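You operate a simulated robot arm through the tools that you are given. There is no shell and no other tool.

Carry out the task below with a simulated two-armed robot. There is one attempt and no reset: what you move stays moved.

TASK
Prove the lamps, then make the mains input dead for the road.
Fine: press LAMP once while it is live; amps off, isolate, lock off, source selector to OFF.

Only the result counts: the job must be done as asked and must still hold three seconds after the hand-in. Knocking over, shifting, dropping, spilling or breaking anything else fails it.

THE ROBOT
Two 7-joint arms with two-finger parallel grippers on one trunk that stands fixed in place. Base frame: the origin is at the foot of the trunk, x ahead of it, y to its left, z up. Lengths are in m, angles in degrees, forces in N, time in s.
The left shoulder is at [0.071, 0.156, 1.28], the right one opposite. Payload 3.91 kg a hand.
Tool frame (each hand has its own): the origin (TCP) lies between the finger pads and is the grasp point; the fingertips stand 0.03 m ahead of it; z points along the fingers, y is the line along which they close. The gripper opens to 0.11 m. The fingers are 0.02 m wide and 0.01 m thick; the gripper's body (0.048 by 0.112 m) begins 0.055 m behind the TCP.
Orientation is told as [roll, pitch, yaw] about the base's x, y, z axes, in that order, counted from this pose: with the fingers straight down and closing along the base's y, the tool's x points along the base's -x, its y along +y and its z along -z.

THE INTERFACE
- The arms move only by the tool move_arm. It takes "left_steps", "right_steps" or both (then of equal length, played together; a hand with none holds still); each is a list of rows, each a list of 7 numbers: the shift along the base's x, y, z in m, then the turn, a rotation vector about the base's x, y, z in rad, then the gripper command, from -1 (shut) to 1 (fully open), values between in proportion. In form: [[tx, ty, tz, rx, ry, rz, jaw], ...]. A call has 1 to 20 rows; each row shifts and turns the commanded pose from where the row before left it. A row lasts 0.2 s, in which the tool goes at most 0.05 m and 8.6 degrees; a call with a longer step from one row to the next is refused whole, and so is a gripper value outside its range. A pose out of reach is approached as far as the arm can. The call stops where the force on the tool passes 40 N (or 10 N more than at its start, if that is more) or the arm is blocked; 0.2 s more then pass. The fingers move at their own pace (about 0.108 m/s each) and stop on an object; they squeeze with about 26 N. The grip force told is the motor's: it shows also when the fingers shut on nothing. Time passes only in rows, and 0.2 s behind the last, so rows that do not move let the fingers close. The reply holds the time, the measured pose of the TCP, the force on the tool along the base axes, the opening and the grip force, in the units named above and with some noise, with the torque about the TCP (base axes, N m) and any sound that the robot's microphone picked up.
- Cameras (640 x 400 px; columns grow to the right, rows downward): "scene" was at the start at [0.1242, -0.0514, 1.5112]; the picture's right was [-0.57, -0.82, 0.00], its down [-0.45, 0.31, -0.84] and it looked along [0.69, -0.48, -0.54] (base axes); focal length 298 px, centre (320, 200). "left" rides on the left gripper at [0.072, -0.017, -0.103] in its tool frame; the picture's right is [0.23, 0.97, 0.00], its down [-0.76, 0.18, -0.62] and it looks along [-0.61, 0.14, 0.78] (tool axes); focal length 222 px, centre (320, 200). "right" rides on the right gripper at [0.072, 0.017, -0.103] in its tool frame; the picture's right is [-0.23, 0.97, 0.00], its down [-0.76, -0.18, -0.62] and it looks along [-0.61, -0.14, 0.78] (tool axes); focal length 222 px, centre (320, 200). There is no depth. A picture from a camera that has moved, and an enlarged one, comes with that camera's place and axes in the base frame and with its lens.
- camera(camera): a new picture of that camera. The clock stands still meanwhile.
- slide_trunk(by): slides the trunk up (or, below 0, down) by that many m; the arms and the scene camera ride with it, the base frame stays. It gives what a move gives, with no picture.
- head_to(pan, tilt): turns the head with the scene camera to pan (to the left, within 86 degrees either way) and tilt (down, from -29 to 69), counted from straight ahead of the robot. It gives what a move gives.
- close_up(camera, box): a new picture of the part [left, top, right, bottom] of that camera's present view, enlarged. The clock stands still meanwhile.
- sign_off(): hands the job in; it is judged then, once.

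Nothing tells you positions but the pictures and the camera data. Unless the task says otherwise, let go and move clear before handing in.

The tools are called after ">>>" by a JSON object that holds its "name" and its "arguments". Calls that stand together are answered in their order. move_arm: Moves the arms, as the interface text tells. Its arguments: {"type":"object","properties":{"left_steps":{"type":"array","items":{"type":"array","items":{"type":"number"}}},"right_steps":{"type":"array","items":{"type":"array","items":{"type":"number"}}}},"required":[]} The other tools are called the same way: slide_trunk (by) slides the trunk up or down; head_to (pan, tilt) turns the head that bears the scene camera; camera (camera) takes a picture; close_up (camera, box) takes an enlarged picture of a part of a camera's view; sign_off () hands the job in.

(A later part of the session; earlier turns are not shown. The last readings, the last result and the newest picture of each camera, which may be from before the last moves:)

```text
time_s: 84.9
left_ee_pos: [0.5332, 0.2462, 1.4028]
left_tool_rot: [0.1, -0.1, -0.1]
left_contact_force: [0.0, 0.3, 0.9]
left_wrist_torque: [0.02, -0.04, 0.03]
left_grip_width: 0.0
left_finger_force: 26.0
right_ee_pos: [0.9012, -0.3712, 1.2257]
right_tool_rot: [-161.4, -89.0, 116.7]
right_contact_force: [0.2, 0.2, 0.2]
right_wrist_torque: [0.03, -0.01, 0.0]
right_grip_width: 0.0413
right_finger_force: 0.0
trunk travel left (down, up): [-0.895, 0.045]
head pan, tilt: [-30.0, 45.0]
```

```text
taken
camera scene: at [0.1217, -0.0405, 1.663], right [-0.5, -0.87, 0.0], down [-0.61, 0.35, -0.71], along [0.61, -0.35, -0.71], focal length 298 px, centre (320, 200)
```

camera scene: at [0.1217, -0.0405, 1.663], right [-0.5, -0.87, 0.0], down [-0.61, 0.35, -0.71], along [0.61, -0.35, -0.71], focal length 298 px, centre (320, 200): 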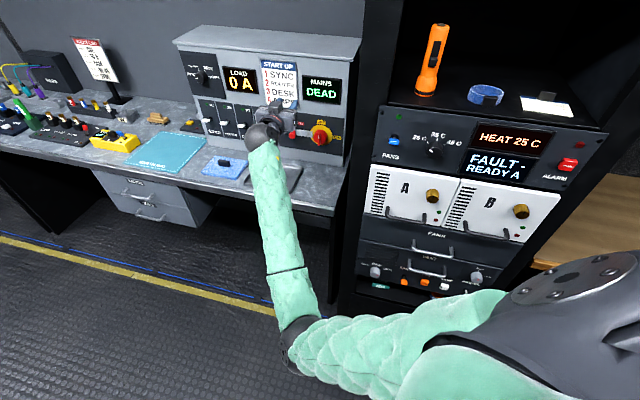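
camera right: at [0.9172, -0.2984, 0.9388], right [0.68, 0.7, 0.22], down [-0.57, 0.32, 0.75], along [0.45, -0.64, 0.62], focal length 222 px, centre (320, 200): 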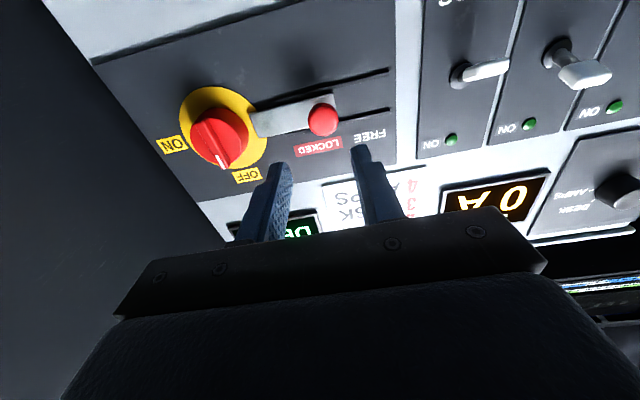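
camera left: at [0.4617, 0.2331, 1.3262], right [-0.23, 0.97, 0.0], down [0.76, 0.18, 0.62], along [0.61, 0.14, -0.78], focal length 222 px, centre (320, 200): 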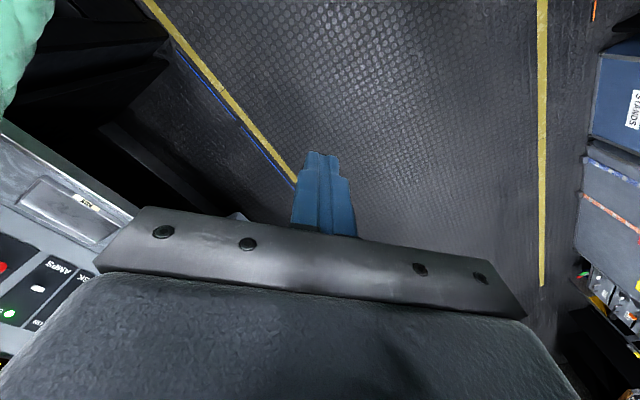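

>>> {"name": "move_arm", "arguments": {"right_steps": [[-0.0085, 0.0042, -0.025, 0, 0, 0, -0.25], [-0.0085, 0.0042, -0.025, 0, 0, 0, -0.25], [-0.017, 0.0085, -0.022, 0, 0, 0, -0.25], [-0.017, 0.0085, -0.022, 0, 0, 0, -0.25], [-0.017, 0.0085, -0.02, 0, 0, 0, -0.25], [-0.017, 0.0085, -0.02, 0, 0, 0, -0.25], [-0.017, 0.0085, -0.02, 0, 0, 0, -0.25], [-0.017, 0.0085, -0.02, 0, 0, 0, -0.25]]}}

>>> {"name": "camera", "arguments": {"camera": "scene"}}

```text
time_s: 86.3
left_ee_pos: [0.5311, 0.2461, 1.4022]
left_tool_rot: [0.1, 0.0, 0.0]
left_contact_force: [0.8, 0.0, 0.4]
left_wrist_torque: [0.0, 0.0, -0.03]
left_grip_width: 0.0
left_finger_force: 26.5
right_ee_pos: [0.8594, -0.4057, 1.2374]
right_tool_rot: [174.8, -77.2, 137.6]
right_contact_force: [-1.4, -0.8, -0.1]
right_wrist_torque: [0.0, 0.02, 0.0]
right_grip_width: 0.0414
right_finger_force: 0.0
trunk travel left (down, up): [-0.895, 0.045]
head pan, tilt: [-30.0, 45.0]
stopped in row 6 (right hand): the arm was blocked; the commanded pose is now the measured one
```

```text
taken
camera scene: at [0.1212, -0.0404, 1.6631], right [-0.5, -0.87, 0.0], down [-0.61, 0.35, -0.71], along [0.61, -0.35, -0.71], focal length 298 px, centre (320, 200)
```

scene: 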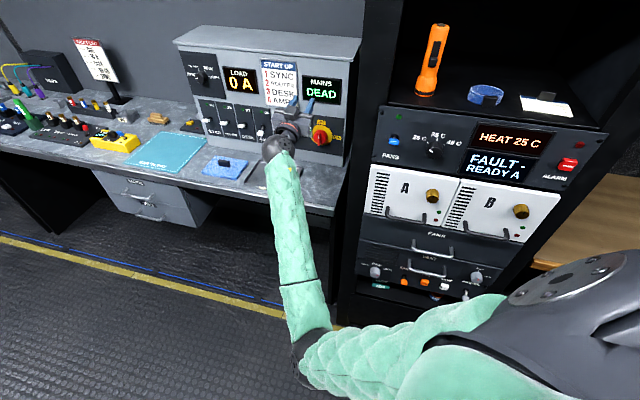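

It was blocked again, with the tool tilting up into line with the forearm, which suggests a straight-wrist singularity rather than a collision. In free space the hand's tilt doesn't matter, so I'll bend the wrist clearly downward and see whether it follows.

>>> {"name": "move_arm", "arguments": {"right_steps": [[0, 0, 0, 0.05, 0.05, 0, -0.25], [0, 0, 0, 0.05, 0.05, 0, -0.25], [0, 0, 0, 0.05, 0.05, 0, -0.25], [0, 0, 0, 0.05, 0.05, 0, -0.25], [0, 0, 0, 0.05, 0.05, 0, -0.25], [0, 0, 0, 0.05, 0.05, 0, -0.25]]}}

>>> {"name": "camera", "arguments": {"camera": "right"}}

```text
time_s: 87.9
left_ee_pos: [0.532, 0.2483, 1.4036]
left_tool_rot: [0.0, -0.1, -0.1]
left_contact_force: [0.3, 0.3, -0.2]
left_wrist_torque: [0.01, 0.04, 0.01]
left_grip_width: 0.0001
left_finger_force: 25.8
right_ee_pos: [0.8501, -0.4634, 1.2548]
right_tool_rot: [-24.5, -81.7, -26.6]
right_contact_force: [0.1, 0.3, -0.6]
right_wrist_torque: [0.02, 0.03, 0.03]
right_grip_width: 0.0414
right_finger_force: 0.0
trunk travel left (down, up): [-0.895, 0.045]
head pan, tilt: [-30.0, 45.0]
stopped in row 6 (right hand): the arm was blocked; the commanded pose is now the measured one
```

```text
taken
camera right: at [0.7916, -0.3685, 1.1976], right [0.78, 0.6, 0.17], down [-0.42, 0.32, 0.85], along [0.46, -0.73, 0.5], focal length 222 px, centre (320, 200)
```

right: 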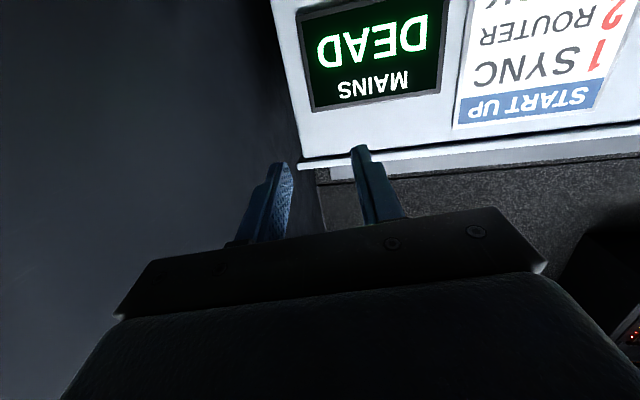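

The hand does turn, but the shoulder can't swing further left while the elbow is this bent, so the arm slides right. I'll work with that and retract diagonally back, right and down in small steps, staying clear of the desk corner and the rack.

>>> {"name": "move_arm", "arguments": {"right_steps": [[-0.0194, 0.0039, -0.0215, 0, 0, 0, -0.25], [-0.0194, 0.0039, -0.0215, 0, 0, 0, -0.25], [-0.0194, 0.0039, -0.0215, 0, 0, 0, -0.25], [-0.0194, 0.0039, -0.0215, 0, 0, 0, -0.25], [-0.0194, 0.0039, -0.0215, 0, 0, 0, -0.25], [-0.0194, 0.0039, -0.0215, 0, 0, 0, -0.25]]}}

>>> {"name": "camera", "arguments": {"camera": "scene"}}

```text
time_s: 88.7
left_ee_pos: [0.534, 0.2487, 1.4025]
left_tool_rot: [-0.1, 0.0, -0.1]
left_contact_force: [0.6, -0.5, -0.1]
left_wrist_torque: [0.01, 0.01, -0.01]
left_grip_width: 0.0001
left_finger_force: 26.1
right_ee_pos: [0.7937, -0.5121, 1.2514]
right_tool_rot: [-80.9, -84.5, 26.9]
right_contact_force: [6.8, 1.8, -1.3]
right_wrist_torque: [0.04, -0.22, -0.22]
right_grip_width: 0.0411
right_finger_force: 0.0
trunk travel left (down, up): [-0.895, 0.045]
head pan, tilt: [-30.0, 45.0]
stopped in row 4 (right hand): the force on the tool passed its limit at 49 N (the readings are from after the stop); the commanded pose is now the measured one
```

```text
taken
camera scene: at [0.123, -0.0396, 1.6629], right [-0.5, -0.87, 0.0], down [-0.61, 0.35, -0.71], along [0.61, -0.35, -0.71], focal length 298 px, centre (320, 200)
```

scene: 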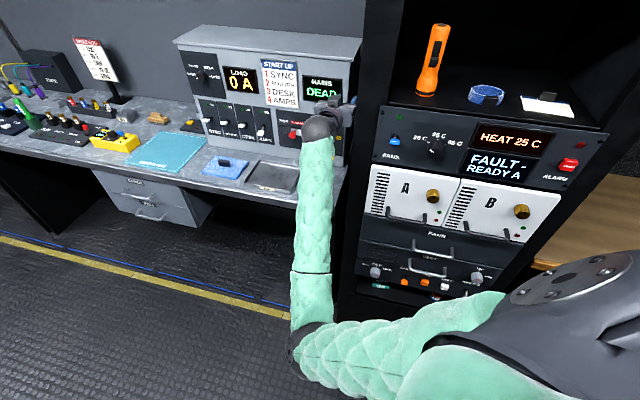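

The hand met something solid at the far right, probably the rack's side post. I'll see exactly what it's near before backing away from it.

>>> {"name": "camera", "arguments": {"camera": "right"}}

>>> {"name": "close_up", "arguments": {"camera": "scene", "box": [250, 60, 410, 160]}}

```text
taken
camera right: at [0.7417, -0.4225, 1.1797], right [0.8, 0.58, 0.13], down [-0.44, 0.43, 0.78], along [0.4, -0.69, 0.61], focal length 222 px, centre (320, 200)
```

right: 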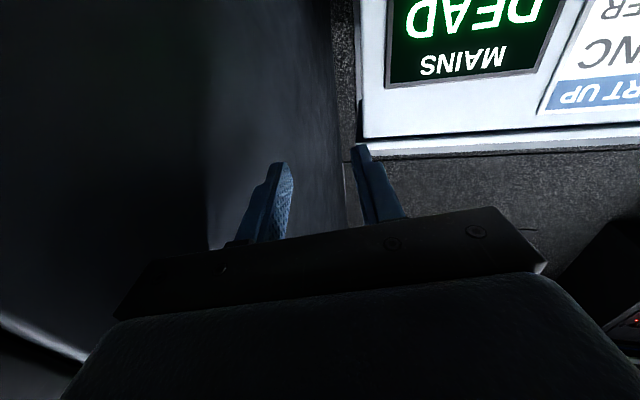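

```text
4.00 times, centred on (330, 110) of scene
camera zoom: at [0.123, -0.0396, 1.6629], right [-0.5, -0.87, 0.0], down [-0.61, 0.35, -0.71], along [0.61, -0.35, -0.71], focal length 1191 px, centre (280, 560)
```

zoom: 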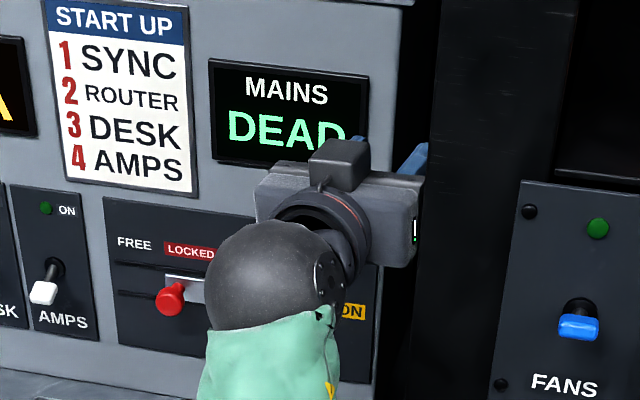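

The gripper's side touched the rack's left post, which looks unmoved. I'll move back to the left into free space first.

>>> {"name": "move_arm", "arguments": {"right_steps": [[0.0141, 0.0141, 0, 0, 0, 0, -0.25], [0.0212, 0.0212, 0, 0, 0, 0, -0.25], [0.0212, 0.0212, 0, 0, 0, 0, -0.25], [0.0212, 0.0212, 0, 0, 0, 0, -0.25], [0.0212, 0.0212, 0, 0, 0, 0, -0.25]]}}

>>> {"name": "camera", "arguments": {"camera": "scene"}}

```text
time_s: 90.1
left_ee_pos: [0.5315, 0.2474, 1.4023]
left_tool_rot: [0.0, 0.0, 0.0]
left_contact_force: [-0.5, 0.5, -0.1]
left_wrist_torque: [0.0, -0.03, 0.0]
left_grip_width: 0.0
left_finger_force: 25.8
right_ee_pos: [0.8798, -0.4749, 1.2684]
right_tool_rot: [-111.6, -81.3, 54.4]
right_contact_force: [-0.4, -0.3, -0.2]
right_wrist_torque: [0.0, -0.01, 0.0]
right_grip_width: 0.0414
right_finger_force: 0.0
trunk travel left (down, up): [-0.895, 0.045]
head pan, tilt: [-30.0, 45.0]
stopped in row 5 (right hand): the arm was blocked; the commanded pose is now the measured one
```

```text
taken
camera scene: at [0.1208, -0.0411, 1.6632], right [-0.5, -0.87, 0.0], down [-0.61, 0.35, -0.71], along [0.61, -0.35, -0.71], focal length 298 px, centre (320, 200)
```

scene: 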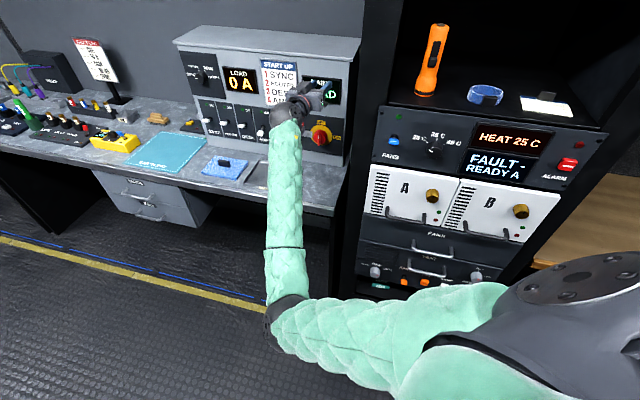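

The arm keeps drifting on small commands. I'll test a very small upward move on its own to see whether it tracks.

>>> {"name": "move_arm", "arguments": {"right_steps": [[0, 0, 0.005, 0, 0, 0, -0.25], [0, 0, 0.01, 0, 0, 0, -0.25], [0, 0, 0.015, 0, 0, 0, -0.25]]}}

>>> {"name": "camera", "arguments": {"camera": "scene"}}

```text
time_s: 90.9
left_ee_pos: [0.5326, 0.2469, 1.4026]
left_tool_rot: [0.0, 0.0, 0.1]
left_contact_force: [0.0, 0.2, -0.2]
left_wrist_torque: [-0.01, -0.01, -0.03]
left_grip_width: 0.0
left_finger_force: 26.4
right_ee_pos: [0.8827, -0.4693, 1.2974]
right_tool_rot: [-109.7, -81.5, 52.7]
right_contact_force: [0.4, -0.8, -0.5]
right_wrist_torque: [-0.01, 0.02, 0.04]
right_grip_width: 0.0414
right_finger_force: 0.0
trunk travel left (down, up): [-0.895, 0.045]
head pan, tilt: [-30.0, 45.0]
```

```text
taken
camera scene: at [0.1216, -0.0402, 1.6631], right [-0.5, -0.87, 0.0], down [-0.61, 0.35, -0.71], along [0.61, -0.35, -0.71], focal length 298 px, centre (320, 200)
```

scene: 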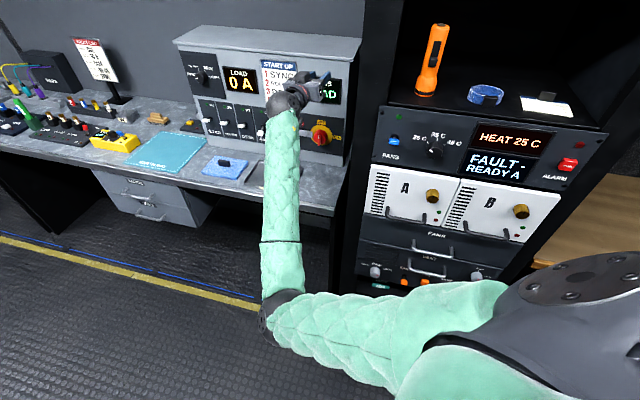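

Moves that extend the arm track fine, while retracting at shoulder-near heights jams the elbow on the torso. Earlier, poses with the hand about 0.5 m below the shoulder worked. So I'll raise the trunk to its top, lower the hand to just above desk height, and retract there.

>>> {"name": "slide_trunk", "arguments": {"by": 0.043}}

>>> {"name": "move_arm", "arguments": {"right_steps": [[0.001, 0.002, -0.02, 0, 0, 0.012, -0.25], [0.001, 0.002, -0.02, 0, 0, 0.012, -0.25], [0.001, 0.002, -0.02, 0, 0, 0.012, -0.25], [0.001, 0.002, -0.02, 0, 0, 0.012, -0.25], [0.001, 0.002, -0.02, 0, 0, 0.012, -0.25], [0.001, 0.002, -0.02, 0, 0, 0.012, -0.25], [0.001, 0.002, -0.02, 0, 0, 0.012, -0.25], [0.001, 0.002, -0.02, 0, 0, 0.012, -0.25]]}}

>>> {"name": "camera", "arguments": {"camera": "scene"}}

```text
time_s: 91.8
left_ee_pos: [0.5333, 0.2473, 1.4458]
left_tool_rot: [-0.1, 0.1, 0.0]
left_contact_force: [-0.5, -0.2, -0.1]
left_wrist_torque: [0.0, 0.0, 0.02]
left_grip_width: 0.0
left_finger_force: 26.0
right_ee_pos: [0.8829, -0.4711, 1.3406]
right_tool_rot: [-110.0, -81.3, 52.9]
right_contact_force: [0.3, 0.8, -0.3]
right_wrist_torque: [0.0, 0.01, 0.01]
right_grip_width: 0.0411
right_finger_force: 0.3
trunk travel left (down, up): [-0.938, 0.002]
head pan, tilt: [-30.0, 45.0]
```

```text
time_s: 93.6
left_ee_pos: [0.5321, 0.2469, 1.4458]
left_tool_rot: [0.0, 0.0, 0.0]
left_contact_force: [0.2, 0.9, -0.5]
left_wrist_torque: [0.01, 0.0, 0.01]
left_grip_width: 0.0
left_finger_force: 25.7
right_ee_pos: [0.8904, -0.4544, 1.1767]
right_tool_rot: [-109.4, -81.4, 58.1]
right_contact_force: [1.2, -0.2, -0.9]
right_wrist_torque: [0.0, -0.01, 0.0]
right_grip_width: 0.0414
right_finger_force: 0.1
trunk travel left (down, up): [-0.938, 0.002]
head pan, tilt: [-30.0, 45.0]
```

```text
taken
camera scene: at [0.1217, -0.0408, 1.7061], right [-0.5, -0.87, 0.0], down [-0.61, 0.35, -0.71], along [0.61, -0.35, -0.71], focal length 298 px, centre (320, 200)
```

scene: 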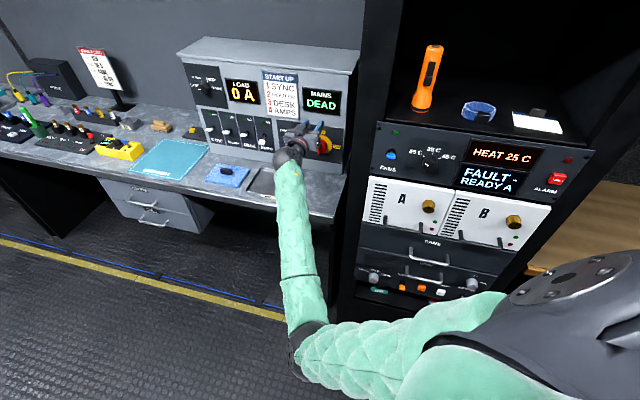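

Tracking well. I'll continue down to z ≈ 1.04.

>>> {"name": "move_arm", "arguments": {"right_steps": [[0.001, 0.002, -0.02, 0, 0, 0.012, -0.25], [0.001, 0.002, -0.02, 0, 0, 0.012, -0.25], [0.001, 0.002, -0.02, 0, 0, 0.012, -0.25], [0.001, 0.002, -0.02, 0, 0, 0.012, -0.25], [0.001, 0.002, -0.02, 0, 0, 0.012, -0.25], [0.001, 0.002, -0.02, 0, 0, 0.012, -0.25], [0.001, 0.002, -0.02, 0, 0, 0.012, -0.25]]}}

>>> {"name": "camera", "arguments": {"camera": "right"}}

>>> {"name": "camera", "arguments": {"camera": "scene"}}

```text
time_s: 95.2
left_ee_pos: [0.5324, 0.2466, 1.4472]
left_tool_rot: [0.0, 0.0, 0.0]
left_contact_force: [0.0, 0.3, 0.2]
left_wrist_torque: [0.06, 0.01, 0.02]
left_grip_width: 0.0
left_finger_force: 26.1
right_ee_pos: [0.8971, -0.4432, 1.0387]
right_tool_rot: [-110.2, -81.5, 63.3]
right_contact_force: [0.2, 0.0, 0.4]
right_wrist_torque: [0.0, 0.03, 0.0]
right_grip_width: 0.0414
right_finger_force: 0.1
trunk travel left (down, up): [-0.938, 0.002]
head pan, tilt: [-30.0, 45.0]
```

```text
taken
camera right: at [0.8346, -0.366, 0.9612], right [0.72, 0.69, 0.09], down [-0.51, 0.43, 0.75], along [0.48, -0.58, 0.66], focal length 222 px, centre (320, 200)
```

right: 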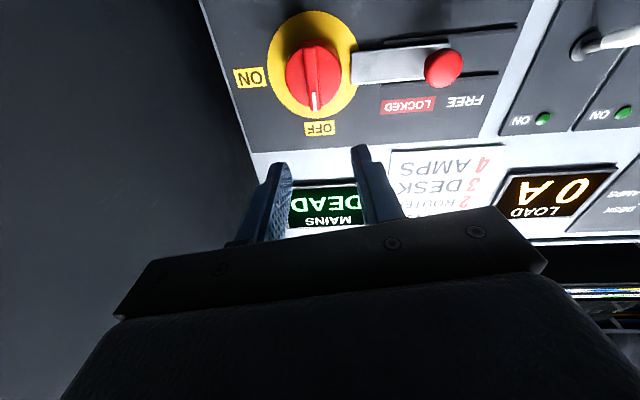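

```text
taken
camera scene: at [0.1217, -0.0413, 1.7061], right [-0.5, -0.87, 0.0], down [-0.61, 0.35, -0.71], along [0.61, -0.35, -0.71], focal length 298 px, centre (320, 200)
```

scene: 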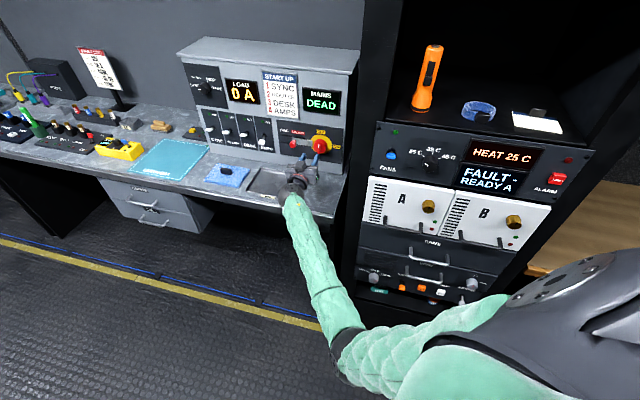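

Now I'll retract straight back at this height, checking halfway.

>>> {"name": "move_arm", "arguments": {"right_steps": [[-0.0141, 0.0127, -0.002, 0, 0, 0, -0.25], [-0.0141, 0.0127, -0.002, 0, 0, 0, -0.25], [-0.0141, 0.0127, -0.002, 0, 0, 0, -0.25], [-0.0141, 0.0127, -0.002, 0, 0, 0, -0.25]]}}

>>> {"name": "camera", "arguments": {"camera": "scene"}}

```text
time_s: 96.2
left_ee_pos: [0.5323, 0.2475, 1.4455]
left_tool_rot: [0.0, 0.0, 0.0]
left_contact_force: [0.2, 0.4, -0.8]
left_wrist_torque: [0.01, 0.0, 0.03]
left_grip_width: 0.0
left_finger_force: 25.8
right_ee_pos: [0.8406, -0.3911, 1.0312]
right_tool_rot: [-110.6, -81.3, 63.8]
right_contact_force: [0.6, 0.6, 0.0]
right_wrist_torque: [-0.01, -0.01, -0.03]
right_grip_width: 0.0413
right_finger_force: 0.0
trunk travel left (down, up): [-0.938, 0.002]
head pan, tilt: [-30.0, 45.0]
```

```text
taken
camera scene: at [0.1206, -0.0404, 1.7062], right [-0.5, -0.87, 0.0], down [-0.61, 0.35, -0.71], along [0.61, -0.35, -0.71], focal length 298 px, centre (320, 200)
```

scene: 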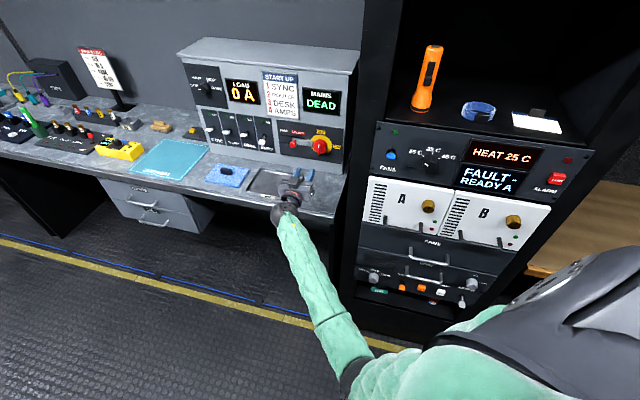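

Excellent, it's tracking perfectly. I'll continue the retraction to n ≈ 0.74.

>>> {"name": "move_arm", "arguments": {"right_steps": [[-0.0141, 0.0127, 0, 0, 0, 0, -0.25], [-0.0141, 0.0127, 0, 0, 0, 0, -0.25], [-0.0141, 0.0127, 0, 0, 0, 0, -0.25], [-0.0141, 0.0127, 0, 0, 0, 0, -0.25], [-0.0141, 0.0127, 0, 0, 0, 0, -0.25], [-0.0141, 0.0127, 0, 0, 0, 0, -0.25], [-0.0106, 0.0085, 0, 0, 0, 0, -0.25]]}}

>>> {"name": "camera", "arguments": {"camera": "scene"}}

```text
time_s: 97.8
left_ee_pos: [0.531, 0.2482, 1.4455]
left_tool_rot: [0.1, 0.0, 0.0]
left_contact_force: [-0.5, -0.1, -0.2]
left_wrist_torque: [0.0, -0.02, -0.02]
left_grip_width: 0.0003
left_finger_force: 25.9
right_ee_pos: [0.7435, -0.3055, 1.0327]
right_tool_rot: [-110.4, -81.3, 63.6]
right_contact_force: [-0.6, -0.1, -0.2]
right_wrist_torque: [0.02, 0.02, 0.01]
right_grip_width: 0.0414
right_finger_force: 0.1
trunk travel left (down, up): [-0.938, 0.002]
head pan, tilt: [-30.0, 45.0]
```

```text
taken
camera scene: at [0.1207, -0.0404, 1.7062], right [-0.5, -0.87, 0.0], down [-0.61, 0.35, -0.71], along [0.61, -0.35, -0.71], focal length 298 px, centre (320, 200)
```

scene: 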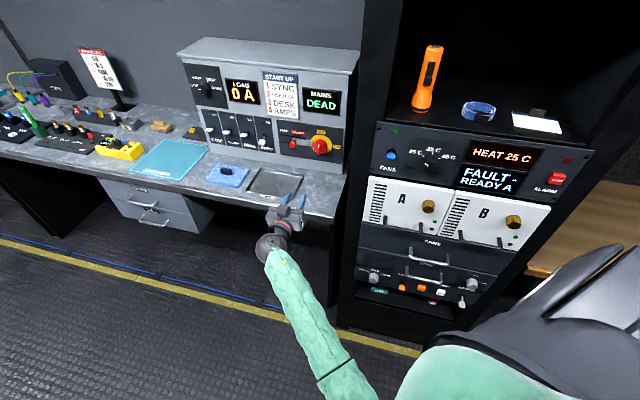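

The retraction worked. Before lowering past the desk, I want an accurate position for its front edge.

>>> {"name": "close_up", "arguments": {"camera": "scene", "box": [220, 160, 348, 240]}}

>>> {"name": "camera", "arguments": {"camera": "right"}}

```text
5.00 times, centred on (284, 200) of scene
camera zoom: at [0.1207, -0.0404, 1.7062], right [-0.5, -0.87, 0.0], down [-0.61, 0.35, -0.71], along [0.61, -0.35, -0.71], focal length 1488 px, centre (500, 200)
```

zoom: 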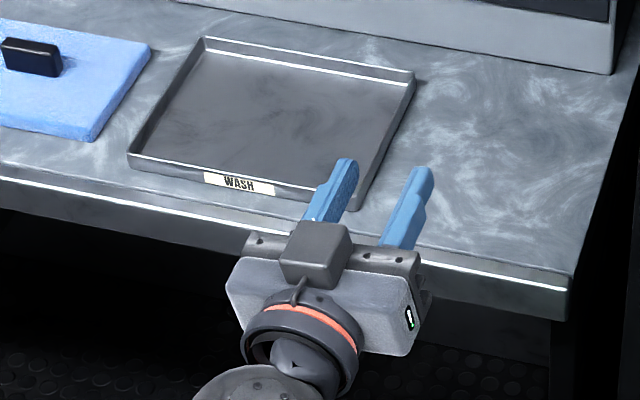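

```text
taken
camera right: at [0.6816, -0.2299, 0.9538], right [0.72, 0.69, 0.09], down [-0.51, 0.44, 0.75], along [0.47, -0.58, 0.66], focal length 222 px, centre (320, 200)
```

right: 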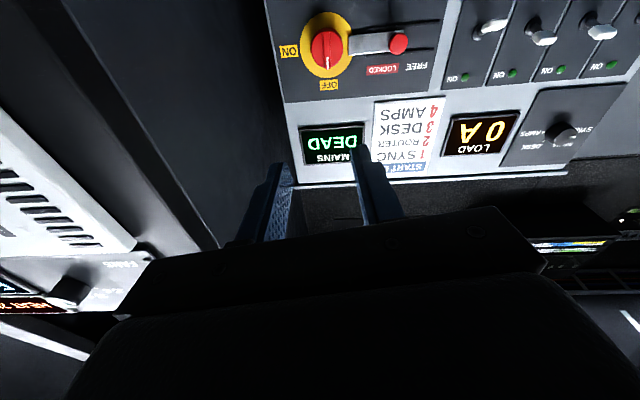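

The desk edge is near n ≈ 0.84 and my fingertips are at 0.77. I'll pull back another 3 cm and slide the trunk down in two stages.

>>> {"name": "move_arm", "arguments": {"right_steps": [[-0.0106, 0.0106, 0, 0, 0, 0, -0.25], [-0.0106, 0.0106, 0, 0, 0, 0, -0.25]]}}

>>> {"name": "slide_trunk", "arguments": {"by": -0.2}}

>>> {"name": "camera", "arguments": {"camera": "scene"}}

```text
time_s: 98.4
left_ee_pos: [0.5312, 0.2475, 1.4467]
left_tool_rot: [0.0, 0.0, 0.0]
left_contact_force: [-0.3, -0.1, 1.0]
left_wrist_torque: [-0.02, 0.05, -0.06]
left_grip_width: 0.0
left_finger_force: 26.1
right_ee_pos: [0.7219, -0.2861, 1.0326]
right_tool_rot: [-110.5, -81.3, 63.7]
right_contact_force: [0.0, -0.5, 0.0]
right_wrist_torque: [0.01, -0.02, -0.01]
right_grip_width: 0.0415
right_finger_force: 0.1
trunk travel left (down, up): [-0.938, 0.002]
head pan, tilt: [-30.0, 45.0]
```

```text
time_s: 100.6
left_ee_pos: [0.5315, 0.248, 1.2457]
left_tool_rot: [-0.1, 0.0, 0.1]
left_contact_force: [-0.4, -0.6, -0.4]
left_wrist_torque: [0.01, -0.02, 0.01]
left_grip_width: 0.0
left_finger_force: 25.7
right_ee_pos: [0.7237, -0.286, 0.8324]
right_tool_rot: [-110.3, -81.3, 63.6]
right_contact_force: [0.4, 0.3, 0.8]
right_wrist_torque: [0.03, 0.02, 0.01]
right_grip_width: 0.0414
right_finger_force: 0.0
trunk travel left (down, up): [-0.738, 0.202]
head pan, tilt: [-30.0, 45.0]
```

```text
taken
camera scene: at [0.1211, -0.0407, 1.5062], right [-0.5, -0.87, 0.0], down [-0.61, 0.35, -0.71], along [0.61, -0.35, -0.71], focal length 298 px, centre (320, 200)
```

scene: 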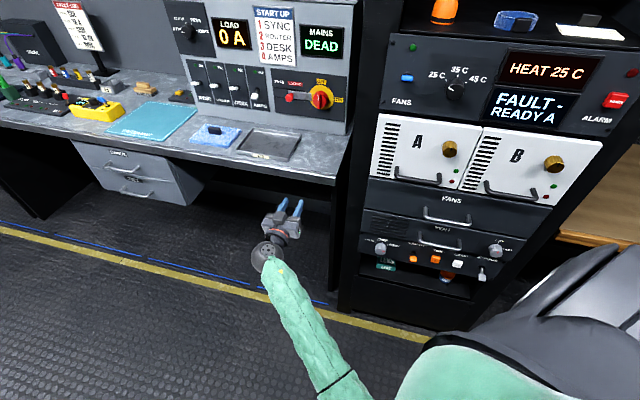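

Clear of the desk. I'll slide the trunk down the rest of the way to selector height.

>>> {"name": "slide_trunk", "arguments": {"by": -0.19}}

>>> {"name": "head_to", "arguments": {"pan": -45, "tilt": 45}}

>>> {"name": "camera", "arguments": {"camera": "scene"}}

>>> {"name": "camera", "arguments": {"camera": "right"}}

```text
time_s: 102.7
left_ee_pos: [0.5309, 0.2477, 1.0555]
left_tool_rot: [0.0, 0.0, 0.1]
left_contact_force: [0.2, 0.6, 0.5]
left_wrist_torque: [0.03, -0.01, 0.0]
left_grip_width: 0.0001
left_finger_force: 26.3
right_ee_pos: [0.7217, -0.2853, 0.6424]
right_tool_rot: [-110.3, -81.3, 63.7]
right_contact_force: [-0.1, -0.2, -1.0]
right_wrist_torque: [0.01, 0.01, 0.01]
right_grip_width: 0.0415
right_finger_force: 0.1
trunk travel left (down, up): [-0.548, 0.392]
head pan, tilt: [-30.0, 45.0]
```

```text
time_s: 103.4
left_ee_pos: [0.5313, 0.2474, 1.0563]
left_tool_rot: [0.1, 0.0, -0.1]
left_contact_force: [-0.7, -0.2, -0.4]
left_wrist_torque: [0.0, 0.02, -0.02]
left_grip_width: 0.0
left_finger_force: 25.5
right_ee_pos: [0.7229, -0.2865, 0.6423]
right_tool_rot: [-110.3, -81.3, 63.6]
right_contact_force: [-0.8, -0.4, -0.2]
right_wrist_torque: [0.01, -0.01, 0.0]
right_grip_width: 0.0416
right_finger_force: 0.0
trunk travel left (down, up): [-0.548, 0.392]
head pan, tilt: [-45.0, 45.0]
```

```text
taken
camera scene: at [0.1083, -0.0574, 1.3161], right [-0.71, -0.71, 0.0], down [-0.5, 0.5, -0.71], along [0.5, -0.5, -0.71], focal length 298 px, centre (320, 200)
```

scene: 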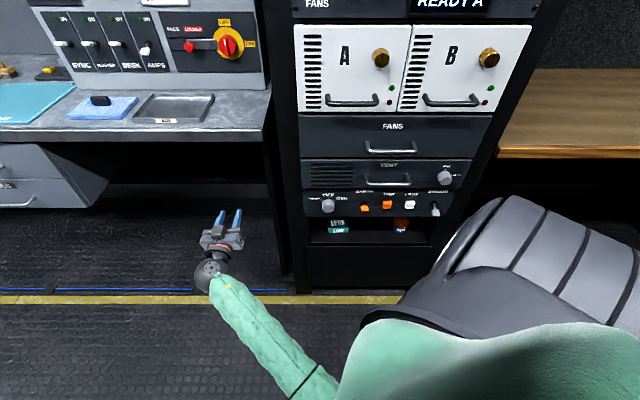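

```text
taken
camera right: at [0.661, -0.2093, 0.5635], right [0.72, 0.69, 0.09], down [-0.51, 0.43, 0.75], along [0.47, -0.58, 0.66], focal length 222 px, centre (320, 200)
```

right: 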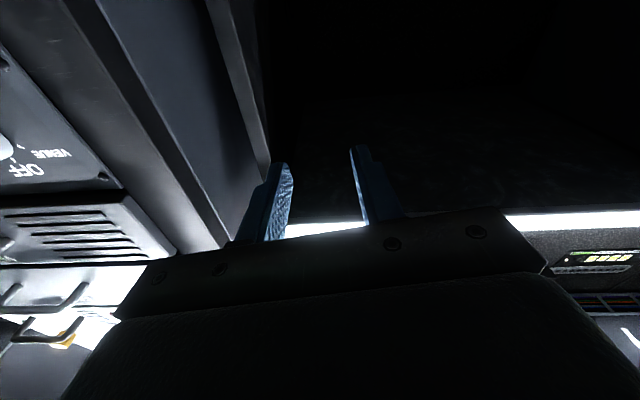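

I'll cross to the right, in front of the selector, staying at n ≈ 0.69 and levelling the roll on the way.

>>> {"name": "move_arm", "arguments": {"right_steps": [[-0.0252, -0.0217, -0.003, 0.0149, -0.0071, 0, -0.25], [-0.0252, -0.0217, -0.003, 0.0149, -0.0071, 0, -0.25], [-0.0252, -0.0217, -0.003, 0.0149, -0.0071, 0, -0.25], [-0.0252, -0.0217, -0.003, 0.0149, -0.0071, 0, -0.25], [-0.0252, -0.0217, -0.003, 0.0149, -0.0071, 0, -0.25]]}}

>>> {"name": "camera", "arguments": {"camera": "scene"}}

```text
time_s: 104.6
left_ee_pos: [0.5318, 0.2479, 1.0564]
left_tool_rot: [-0.1, -0.1, 0.0]
left_contact_force: [0.8, -1.6, 0.0]
left_wrist_torque: [0.01, -0.01, 0.01]
left_grip_width: 0.0
left_finger_force: 25.8
right_ee_pos: [0.5953, -0.3947, 0.6271]
right_tool_rot: [-110.1, -86.0, 63.3]
right_contact_force: [0.3, -0.7, 0.6]
right_wrist_torque: [-0.01, 0.0, 0.01]
right_grip_width: 0.0412
right_finger_force: 0.0
trunk travel left (down, up): [-0.548, 0.392]
head pan, tilt: [-45.0, 45.0]
```

```text
taken
camera scene: at [0.1078, -0.0576, 1.3162], right [-0.71, -0.71, 0.0], down [-0.5, 0.5, -0.71], along [0.5, -0.5, -0.71], focal length 298 px, centre (320, 200)
```

scene: 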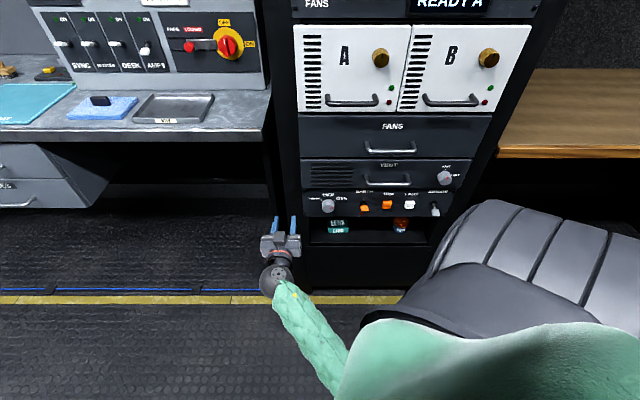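

>>> {"name": "move_arm", "arguments": {"right_steps": [[-0.0252, -0.0217, -0.003, 0.0149, -0.0071, 0, 0.1], [-0.0252, -0.0217, -0.003, 0.0149, -0.0071, 0, 0.1], [-0.0252, -0.0217, -0.003, 0.0149, -0.0071, 0, 0.1], [-0.0235, -0.0205, -0.003, 0.0149, -0.0071, 0, 0.1]]}}

>>> {"name": "camera", "arguments": {"camera": "right"}}

>>> {"name": "close_up", "arguments": {"camera": "scene", "box": [280, 170, 408, 250]}}

```text
time_s: 105.8
left_ee_pos: [0.5302, 0.2486, 1.0566]
left_tool_rot: [0.0, 0.0, 0.2]
left_contact_force: [-0.5, 1.7, 1.0]
left_wrist_torque: [-0.11, -0.05, 0.0]
left_grip_width: 0.0001
left_finger_force: 25.7
right_ee_pos: [0.5186, -0.5016, 0.6456]
right_tool_rot: [-157.5, -85.8, 112.1]
right_contact_force: [0.8, 1.0, 1.7]
right_wrist_torque: [0.09, 0.04, -0.02]
right_grip_width: 0.0604
right_finger_force: 0.0
trunk travel left (down, up): [-0.548, 0.392]
head pan, tilt: [-45.0, 45.0]
stopped in row 4 (right hand): the arm was blocked; the commanded pose is now the measured one
```

```text
taken
camera right: at [0.4608, -0.4205, 0.5671], right [0.69, 0.7, 0.2], down [-0.58, 0.37, 0.72], along [0.43, -0.61, 0.66], focal length 222 px, centre (320, 200)
```

right: 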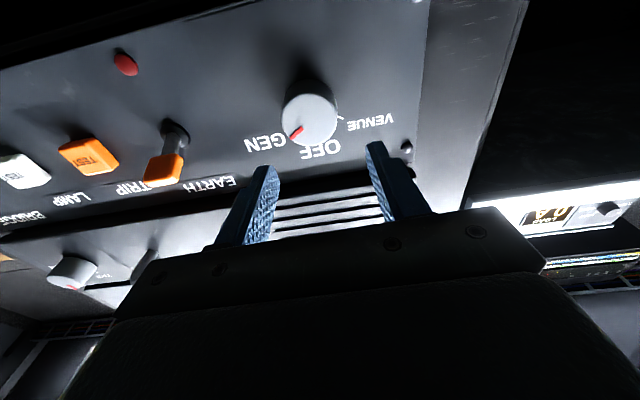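

```text
5.00 times, centred on (344, 210) of scene
camera zoom: at [0.1083, -0.0572, 1.3171], right [-0.71, -0.71, 0.0], down [-0.5, 0.5, -0.71], along [0.5, -0.5, -0.71], focal length 1488 px, centre (200, 150)
```

zoom: 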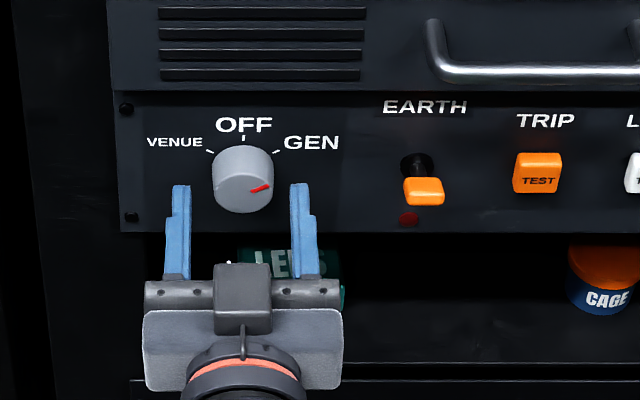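

I'm in front of the selector, but the elbow is tight again: n ≈ 0.72, with z 3 cm high. As before, I'll raise the trunk to straighten the arm, then bring the hand down relative to it.

>>> {"name": "slide_trunk", "arguments": {"by": 0.17}}

>>> {"name": "move_arm", "arguments": {"right_steps": [[0, 0, -0.02, 0, 0, 0, 0.1], [0, 0, -0.02, 0, 0, 0, 0.1], [0, 0, -0.02, 0, 0, 0, 0.1], [-0.003, 0.003, -0.02, 0, 0, 0, 0.1], [-0.003, 0.003, -0.02, 0, 0, 0, 0.1], [-0.003, 0.003, -0.02, 0, 0, 0, 0.1], [-0.003, 0.003, -0.02, 0, 0, 0, 0.1], [-0.003, 0.003, -0.02, 0, 0, 0, 0.1], [-0.003, 0.003, -0.02, 0, 0, 0, 0.1], [-0.003, 0.003, -0.015, 0, 0, 0, 0.1]]}}

>>> {"name": "camera", "arguments": {"camera": "right"}}

>>> {"name": "camera", "arguments": {"camera": "scene"}}

```text
time_s: 107.7
left_ee_pos: [0.5324, 0.2389, 1.2275]
left_tool_rot: [0.3, 0.0, -0.1]
left_contact_force: [0.3, -0.1, 0.5]
left_wrist_torque: [0.01, -0.02, 0.02]
left_grip_width: 0.0
left_finger_force: 26.5
right_ee_pos: [0.5131, -0.5035, 0.806]
right_tool_rot: [-154.5, -86.7, 108.9]
right_contact_force: [0.5, -0.2, 0.2]
right_wrist_torque: [-0.02, -0.02, 0.0]
right_grip_width: 0.0605
right_finger_force: 0.1
trunk travel left (down, up): [-0.718, 0.222]
head pan, tilt: [-45.0, 45.0]
```

```text
time_s: 109.9
left_ee_pos: [0.5319, 0.2466, 1.2267]
left_tool_rot: [0.0, 0.0, 0.1]
left_contact_force: [-0.1, 0.2, 0.0]
left_wrist_torque: [-0.02, -0.01, -0.01]
left_grip_width: 0.0
left_finger_force: 26.1
right_ee_pos: [0.4919, -0.4762, 0.614]
right_tool_rot: [-155.4, -86.7, 109.8]
right_contact_force: [1.0, 0.2, 0.2]
right_wrist_torque: [-0.01, 0.02, -0.01]
right_grip_width: 0.0605
right_finger_force: 0.1
trunk travel left (down, up): [-0.718, 0.222]
head pan, tilt: [-45.0, 45.0]
```

```text
taken
camera right: at [0.4349, -0.3957, 0.5356], right [0.69, 0.69, 0.2], down [-0.58, 0.36, 0.73], along [0.43, -0.62, 0.65], focal length 222 px, centre (320, 200)
```

right: 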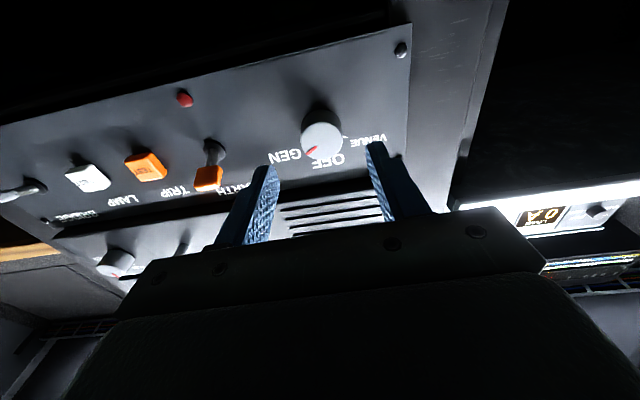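

```text
taken
camera scene: at [0.1079, -0.0583, 1.4862], right [-0.71, -0.71, 0.0], down [-0.5, 0.5, -0.71], along [0.5, -0.5, -0.71], focal length 298 px, centre (320, 200)
```

scene: 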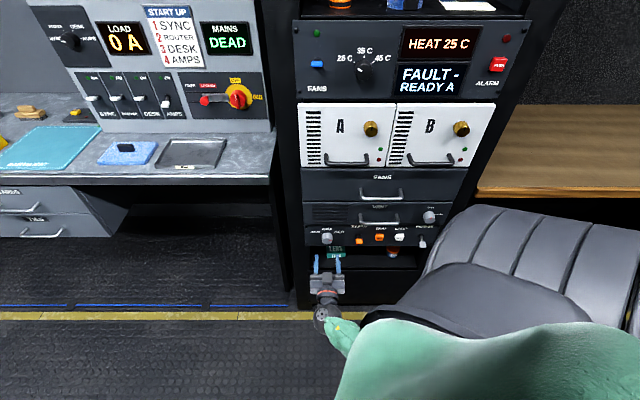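

The hand is aligned at n ≈ 0.685, t ≈ 0.011, z ≈ 0.614. I'll take close-ups from both cameras to fix the selector knob's centre precisely.

>>> {"name": "close_up", "arguments": {"camera": "right", "box": [240, 80, 400, 180]}}

>>> {"name": "close_up", "arguments": {"camera": "scene", "box": [296, 220, 360, 260]}}

```text
4.00 times, centred on (320, 130) of right
camera zoom: at [0.4349, -0.3957, 0.5356], right [0.69, 0.69, 0.2], down [-0.58, 0.36, 0.73], along [0.43, -0.62, 0.65], focal length 888 px, centre (320, 480)
```

zoom: 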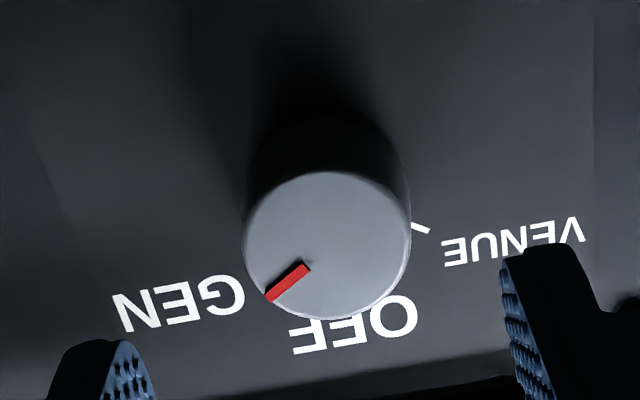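

```text
10.00 times, centred on (328, 240) of scene
camera zoom: at [0.1079, -0.0583, 1.4862], right [-0.71, -0.71, 0.0], down [-0.5, 0.5, -0.71], along [0.5, -0.5, -0.71], focal length 2977 px, centre (240, -200)
```

zoom: 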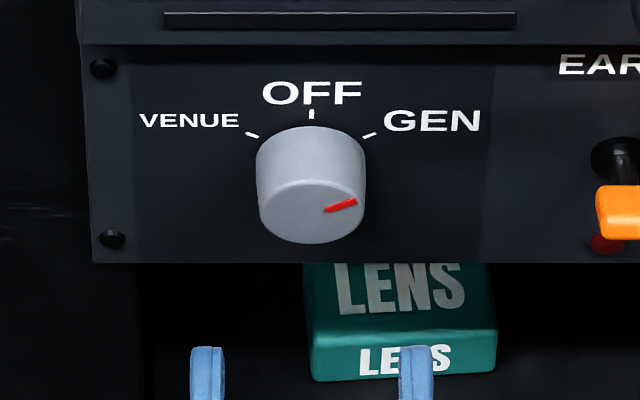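

The knob face is at n ≈ 0.768, t ≈ 0.010, z ≈ 0.626, about 38 mm across. The turn is 60° counter-clockwise, so I'll pre-roll the hand about 60° clockwise (ending near neutral after the turn), lift it 12 mm and level it.

>>> {"name": "move_arm", "arguments": {"right_steps": [[0, 0, 0.006, 0.038, 0.038, 0, 0.1], [0, 0, 0.006, 0.0926, -0.0926, 0, 0.1], [0, 0, 0, 0.0926, -0.0926, 0, 0.1], [0, 0, 0, 0.0926, -0.0926, 0, 0.1], [0, 0, 0, 0.0926, -0.0926, 0, 0.1]]}}

>>> {"name": "camera", "arguments": {"camera": "right"}}

```text
time_s: 111.1
left_ee_pos: [0.5326, 0.2469, 1.2267]
left_tool_rot: [0.1, 0.0, 0.1]
left_contact_force: [0.0, 0.8, 0.5]
left_wrist_torque: [0.04, 0.01, -0.02]
left_grip_width: 0.0
left_finger_force: 26.4
right_ee_pos: [0.4911, -0.4774, 0.6254]
right_tool_rot: [89.3, -61.3, -134.8]
right_contact_force: [-0.2, -0.9, -0.4]
right_wrist_torque: [0.02, -0.02, -0.02]
right_grip_width: 0.0605
right_finger_force: 0.1
trunk travel left (down, up): [-0.718, 0.222]
head pan, tilt: [-45.0, 45.0]
```

```text
taken
camera right: at [0.456, -0.3681, 0.5712], right [0.53, 0.52, 0.67], down [-0.81, 0.08, 0.59], along [0.25, -0.85, 0.46], focal length 222 px, centre (320, 200)
```

right: 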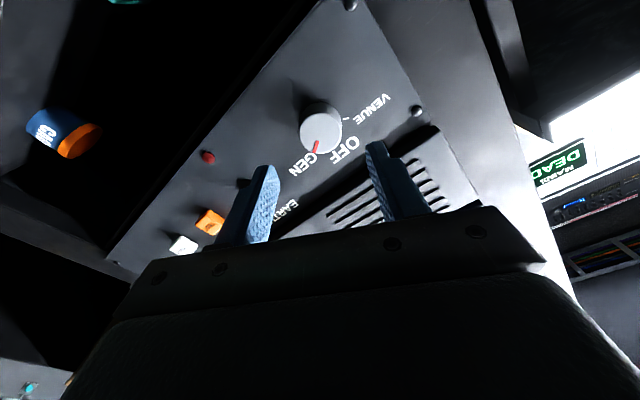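

It's tracking perfectly. I'll roll another 30°.

>>> {"name": "move_arm", "arguments": {"right_steps": [[0, 0, 0, 0.0926, -0.0926, 0, 0.1], [0, 0, 0, 0.0926, -0.0926, 0, 0.1], [0, 0, 0, 0.0926, -0.0926, 0, 0.1], [0, 0, 0, 0.0926, -0.0926, 0, 0.1]]}}

>>> {"name": "camera", "arguments": {"camera": "right"}}

```text
time_s: 112.1
left_ee_pos: [0.5328, 0.2484, 1.2268]
left_tool_rot: [0.0, 0.0, 0.0]
left_contact_force: [-0.4, 0.2, 0.0]
left_wrist_torque: [-0.03, 0.03, -0.04]
left_grip_width: 0.0
left_finger_force: 25.9
right_ee_pos: [0.4923, -0.477, 0.6239]
right_tool_rot: [89.3, -31.1, -134.9]
right_contact_force: [-0.4, 0.6, 0.0]
right_wrist_torque: [-0.01, -0.03, -0.01]
right_grip_width: 0.0603
right_finger_force: 0.1
trunk travel left (down, up): [-0.718, 0.222]
head pan, tilt: [-45.0, 45.0]
```

```text
taken
camera right: at [0.4705, -0.3536, 0.6039], right [0.23, 0.21, 0.95], down [-0.96, -0.08, 0.25], along [0.13, -0.97, 0.19], focal length 222 px, centre (320, 200)
```

right: 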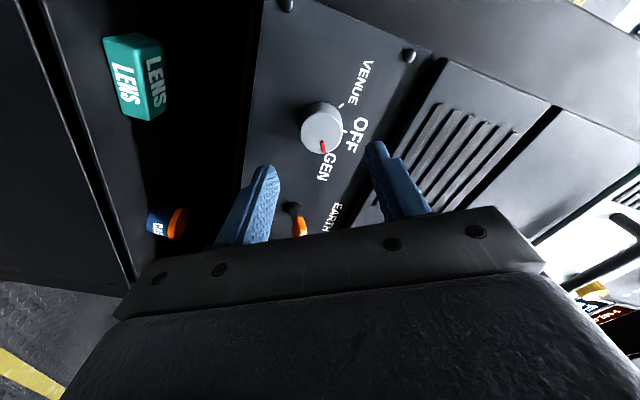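

The roll is about 59° and the knob axis is still in line. I'll advance towards it and check before gripping.

>>> {"name": "move_arm", "arguments": {"right_steps": [[0.0106, -0.0106, 0.0015, 0, 0, 0, 0.1], [0.0106, -0.0106, 0.001, 0, 0, 0, 0.1], [0.0106, -0.0106, 0, 0, 0, 0, 0.1]]}}

>>> {"name": "close_up", "arguments": {"camera": "right", "box": [200, 70, 440, 220]}}

>>> {"name": "close_up", "arguments": {"camera": "scene", "box": [280, 210, 376, 270]}}

```text
time_s: 112.9
left_ee_pos: [0.5322, 0.247, 1.226]
left_tool_rot: [0.0, 0.0, 0.0]
left_contact_force: [0.3, -0.6, -0.2]
left_wrist_torque: [-0.01, -0.01, -0.01]
left_grip_width: 0.0001
left_finger_force: 26.3
right_ee_pos: [0.5233, -0.5076, 0.626]
right_tool_rot: [89.3, -31.3, -135.0]
right_contact_force: [-0.4, 0.7, -0.4]
right_wrist_torque: [0.02, 0.01, 0.02]
right_grip_width: 0.0607
right_finger_force: 0.1
trunk travel left (down, up): [-0.718, 0.222]
head pan, tilt: [-45.0, 45.0]
```

```text
2.67 times, centred on (320, 145) of right
camera zoom: at [0.5021, -0.3852, 0.6056], right [0.23, 0.21, 0.95], down [-0.96, -0.08, 0.25], along [0.13, -0.97, 0.19], focal length 592 px, centre (320, 347)
```

zoom: 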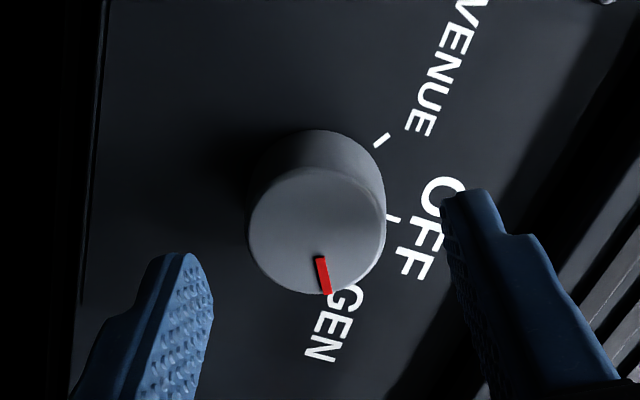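

```text
6.67 times, centred on (328, 240) of scene
camera zoom: at [0.1085, -0.0579, 1.4861], right [-0.71, -0.71, 0.0], down [-0.5, 0.5, -0.71], along [0.5, -0.5, -0.71], focal length 1985 px, centre (267, -67)
```

zoom: 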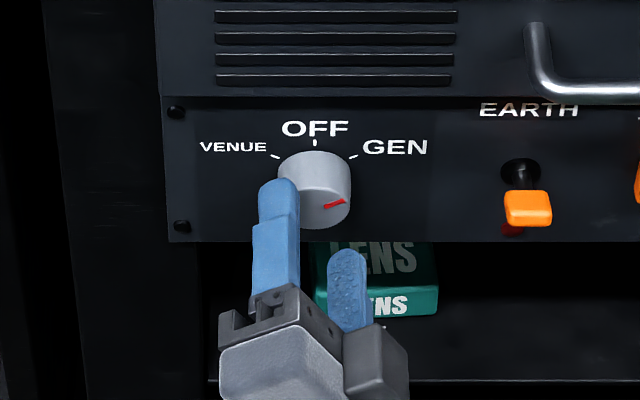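

Aligned. I'll advance the last 28 mm slowly so the pads surround the knob without touching the panel.

>>> {"name": "move_arm", "arguments": {"right_steps": [[0.0035, -0.0035, 0, 0, 0, 0, 0.1], [0.0035, -0.0035, 0, 0, 0, 0, 0.1], [0.0035, -0.0035, 0, 0, 0, 0, 0.1], [0.0035, -0.0035, 0, 0, 0, 0, 0.1], [0.0028, -0.0028, 0, 0, 0, 0, 0.1]]}}

>>> {"name": "close_up", "arguments": {"camera": "right", "box": [200, 70, 440, 220]}}

>>> {"name": "close_up", "arguments": {"camera": "scene", "box": [280, 210, 376, 270]}}

```text
time_s: 114.1
left_ee_pos: [0.5327, 0.2473, 1.2269]
left_tool_rot: [-0.1, 0.0, 0.0]
left_contact_force: [0.8, -0.3, 0.6]
left_wrist_torque: [-0.03, -0.02, -0.01]
left_grip_width: 0.0
left_finger_force: 26.2
right_ee_pos: [0.5404, -0.5248, 0.6269]
right_tool_rot: [89.3, -31.3, -134.9]
right_contact_force: [-0.4, 0.4, -0.2]
right_wrist_torque: [0.03, -0.02, -0.02]
right_grip_width: 0.0603
right_finger_force: 0.0
trunk travel left (down, up): [-0.718, 0.222]
head pan, tilt: [-45.0, 45.0]
```

```text
2.67 times, centred on (320, 145) of right
camera zoom: at [0.5188, -0.4022, 0.606], right [0.23, 0.21, 0.95], down [-0.96, -0.08, 0.25], along [0.13, -0.97, 0.19], focal length 592 px, centre (320, 347)
```

zoom: 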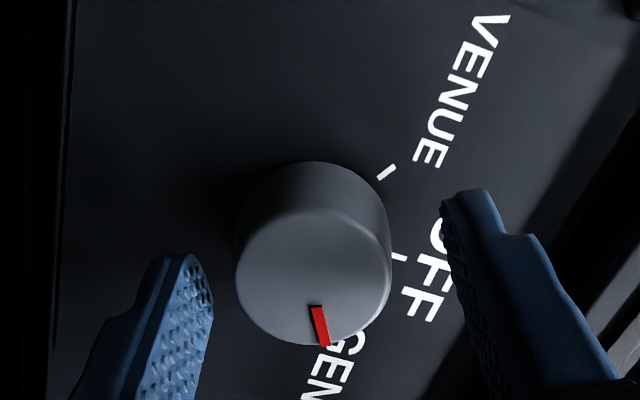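

```text
6.67 times, centred on (328, 240) of scene
camera zoom: at [0.1082, -0.0576, 1.4861], right [-0.71, -0.71, 0.0], down [-0.5, 0.5, -0.71], along [0.5, -0.5, -0.71], focal length 1985 px, centre (267, -67)
```

zoom: 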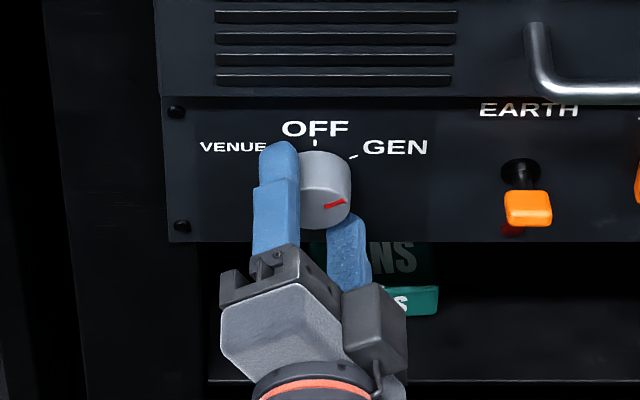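

The pads overlap the knob by about 15 mm. I'll go 4 mm further, then close.

>>> {"name": "move_arm", "arguments": {"right_steps": [[0.0028, -0.0028, 0, 0, 0, 0, 0.1], [0, 0, 0, 0, 0, 0, -1], [0, 0, 0, 0, 0, 0, -1], [0, 0, 0, 0, 0, 0, -1]]}}

>>> {"name": "close_up", "arguments": {"camera": "right", "box": [200, 70, 440, 220]}}

```text
time_s: 115.1
left_ee_pos: [0.5332, 0.2457, 1.2257]
left_tool_rot: [0.0, 0.0, 0.0]
left_contact_force: [0.0, 0.7, 0.4]
left_wrist_torque: [0.01, 0.0, -0.01]
left_grip_width: 0.0001
left_finger_force: 25.9
right_ee_pos: [0.5426, -0.528, 0.6259]
right_tool_rot: [89.2, -31.4, -134.9]
right_contact_force: [-5.7, -4.0, -11.0]
right_wrist_torque: [0.21, 0.23, -0.22]
right_grip_width: 0.0392
right_finger_force: 45.3
trunk travel left (down, up): [-0.718, 0.222]
head pan, tilt: [-45.0, 45.0]
```

```text
2.67 times, centred on (320, 145) of right
camera zoom: at [0.5208, -0.4056, 0.6047], right [0.23, 0.21, 0.95], down [-0.96, -0.08, 0.25], along [0.13, -0.97, 0.19], focal length 592 px, centre (320, 347)
```

zoom: 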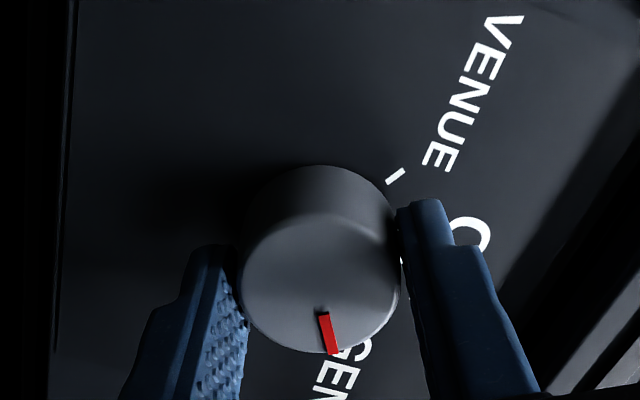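

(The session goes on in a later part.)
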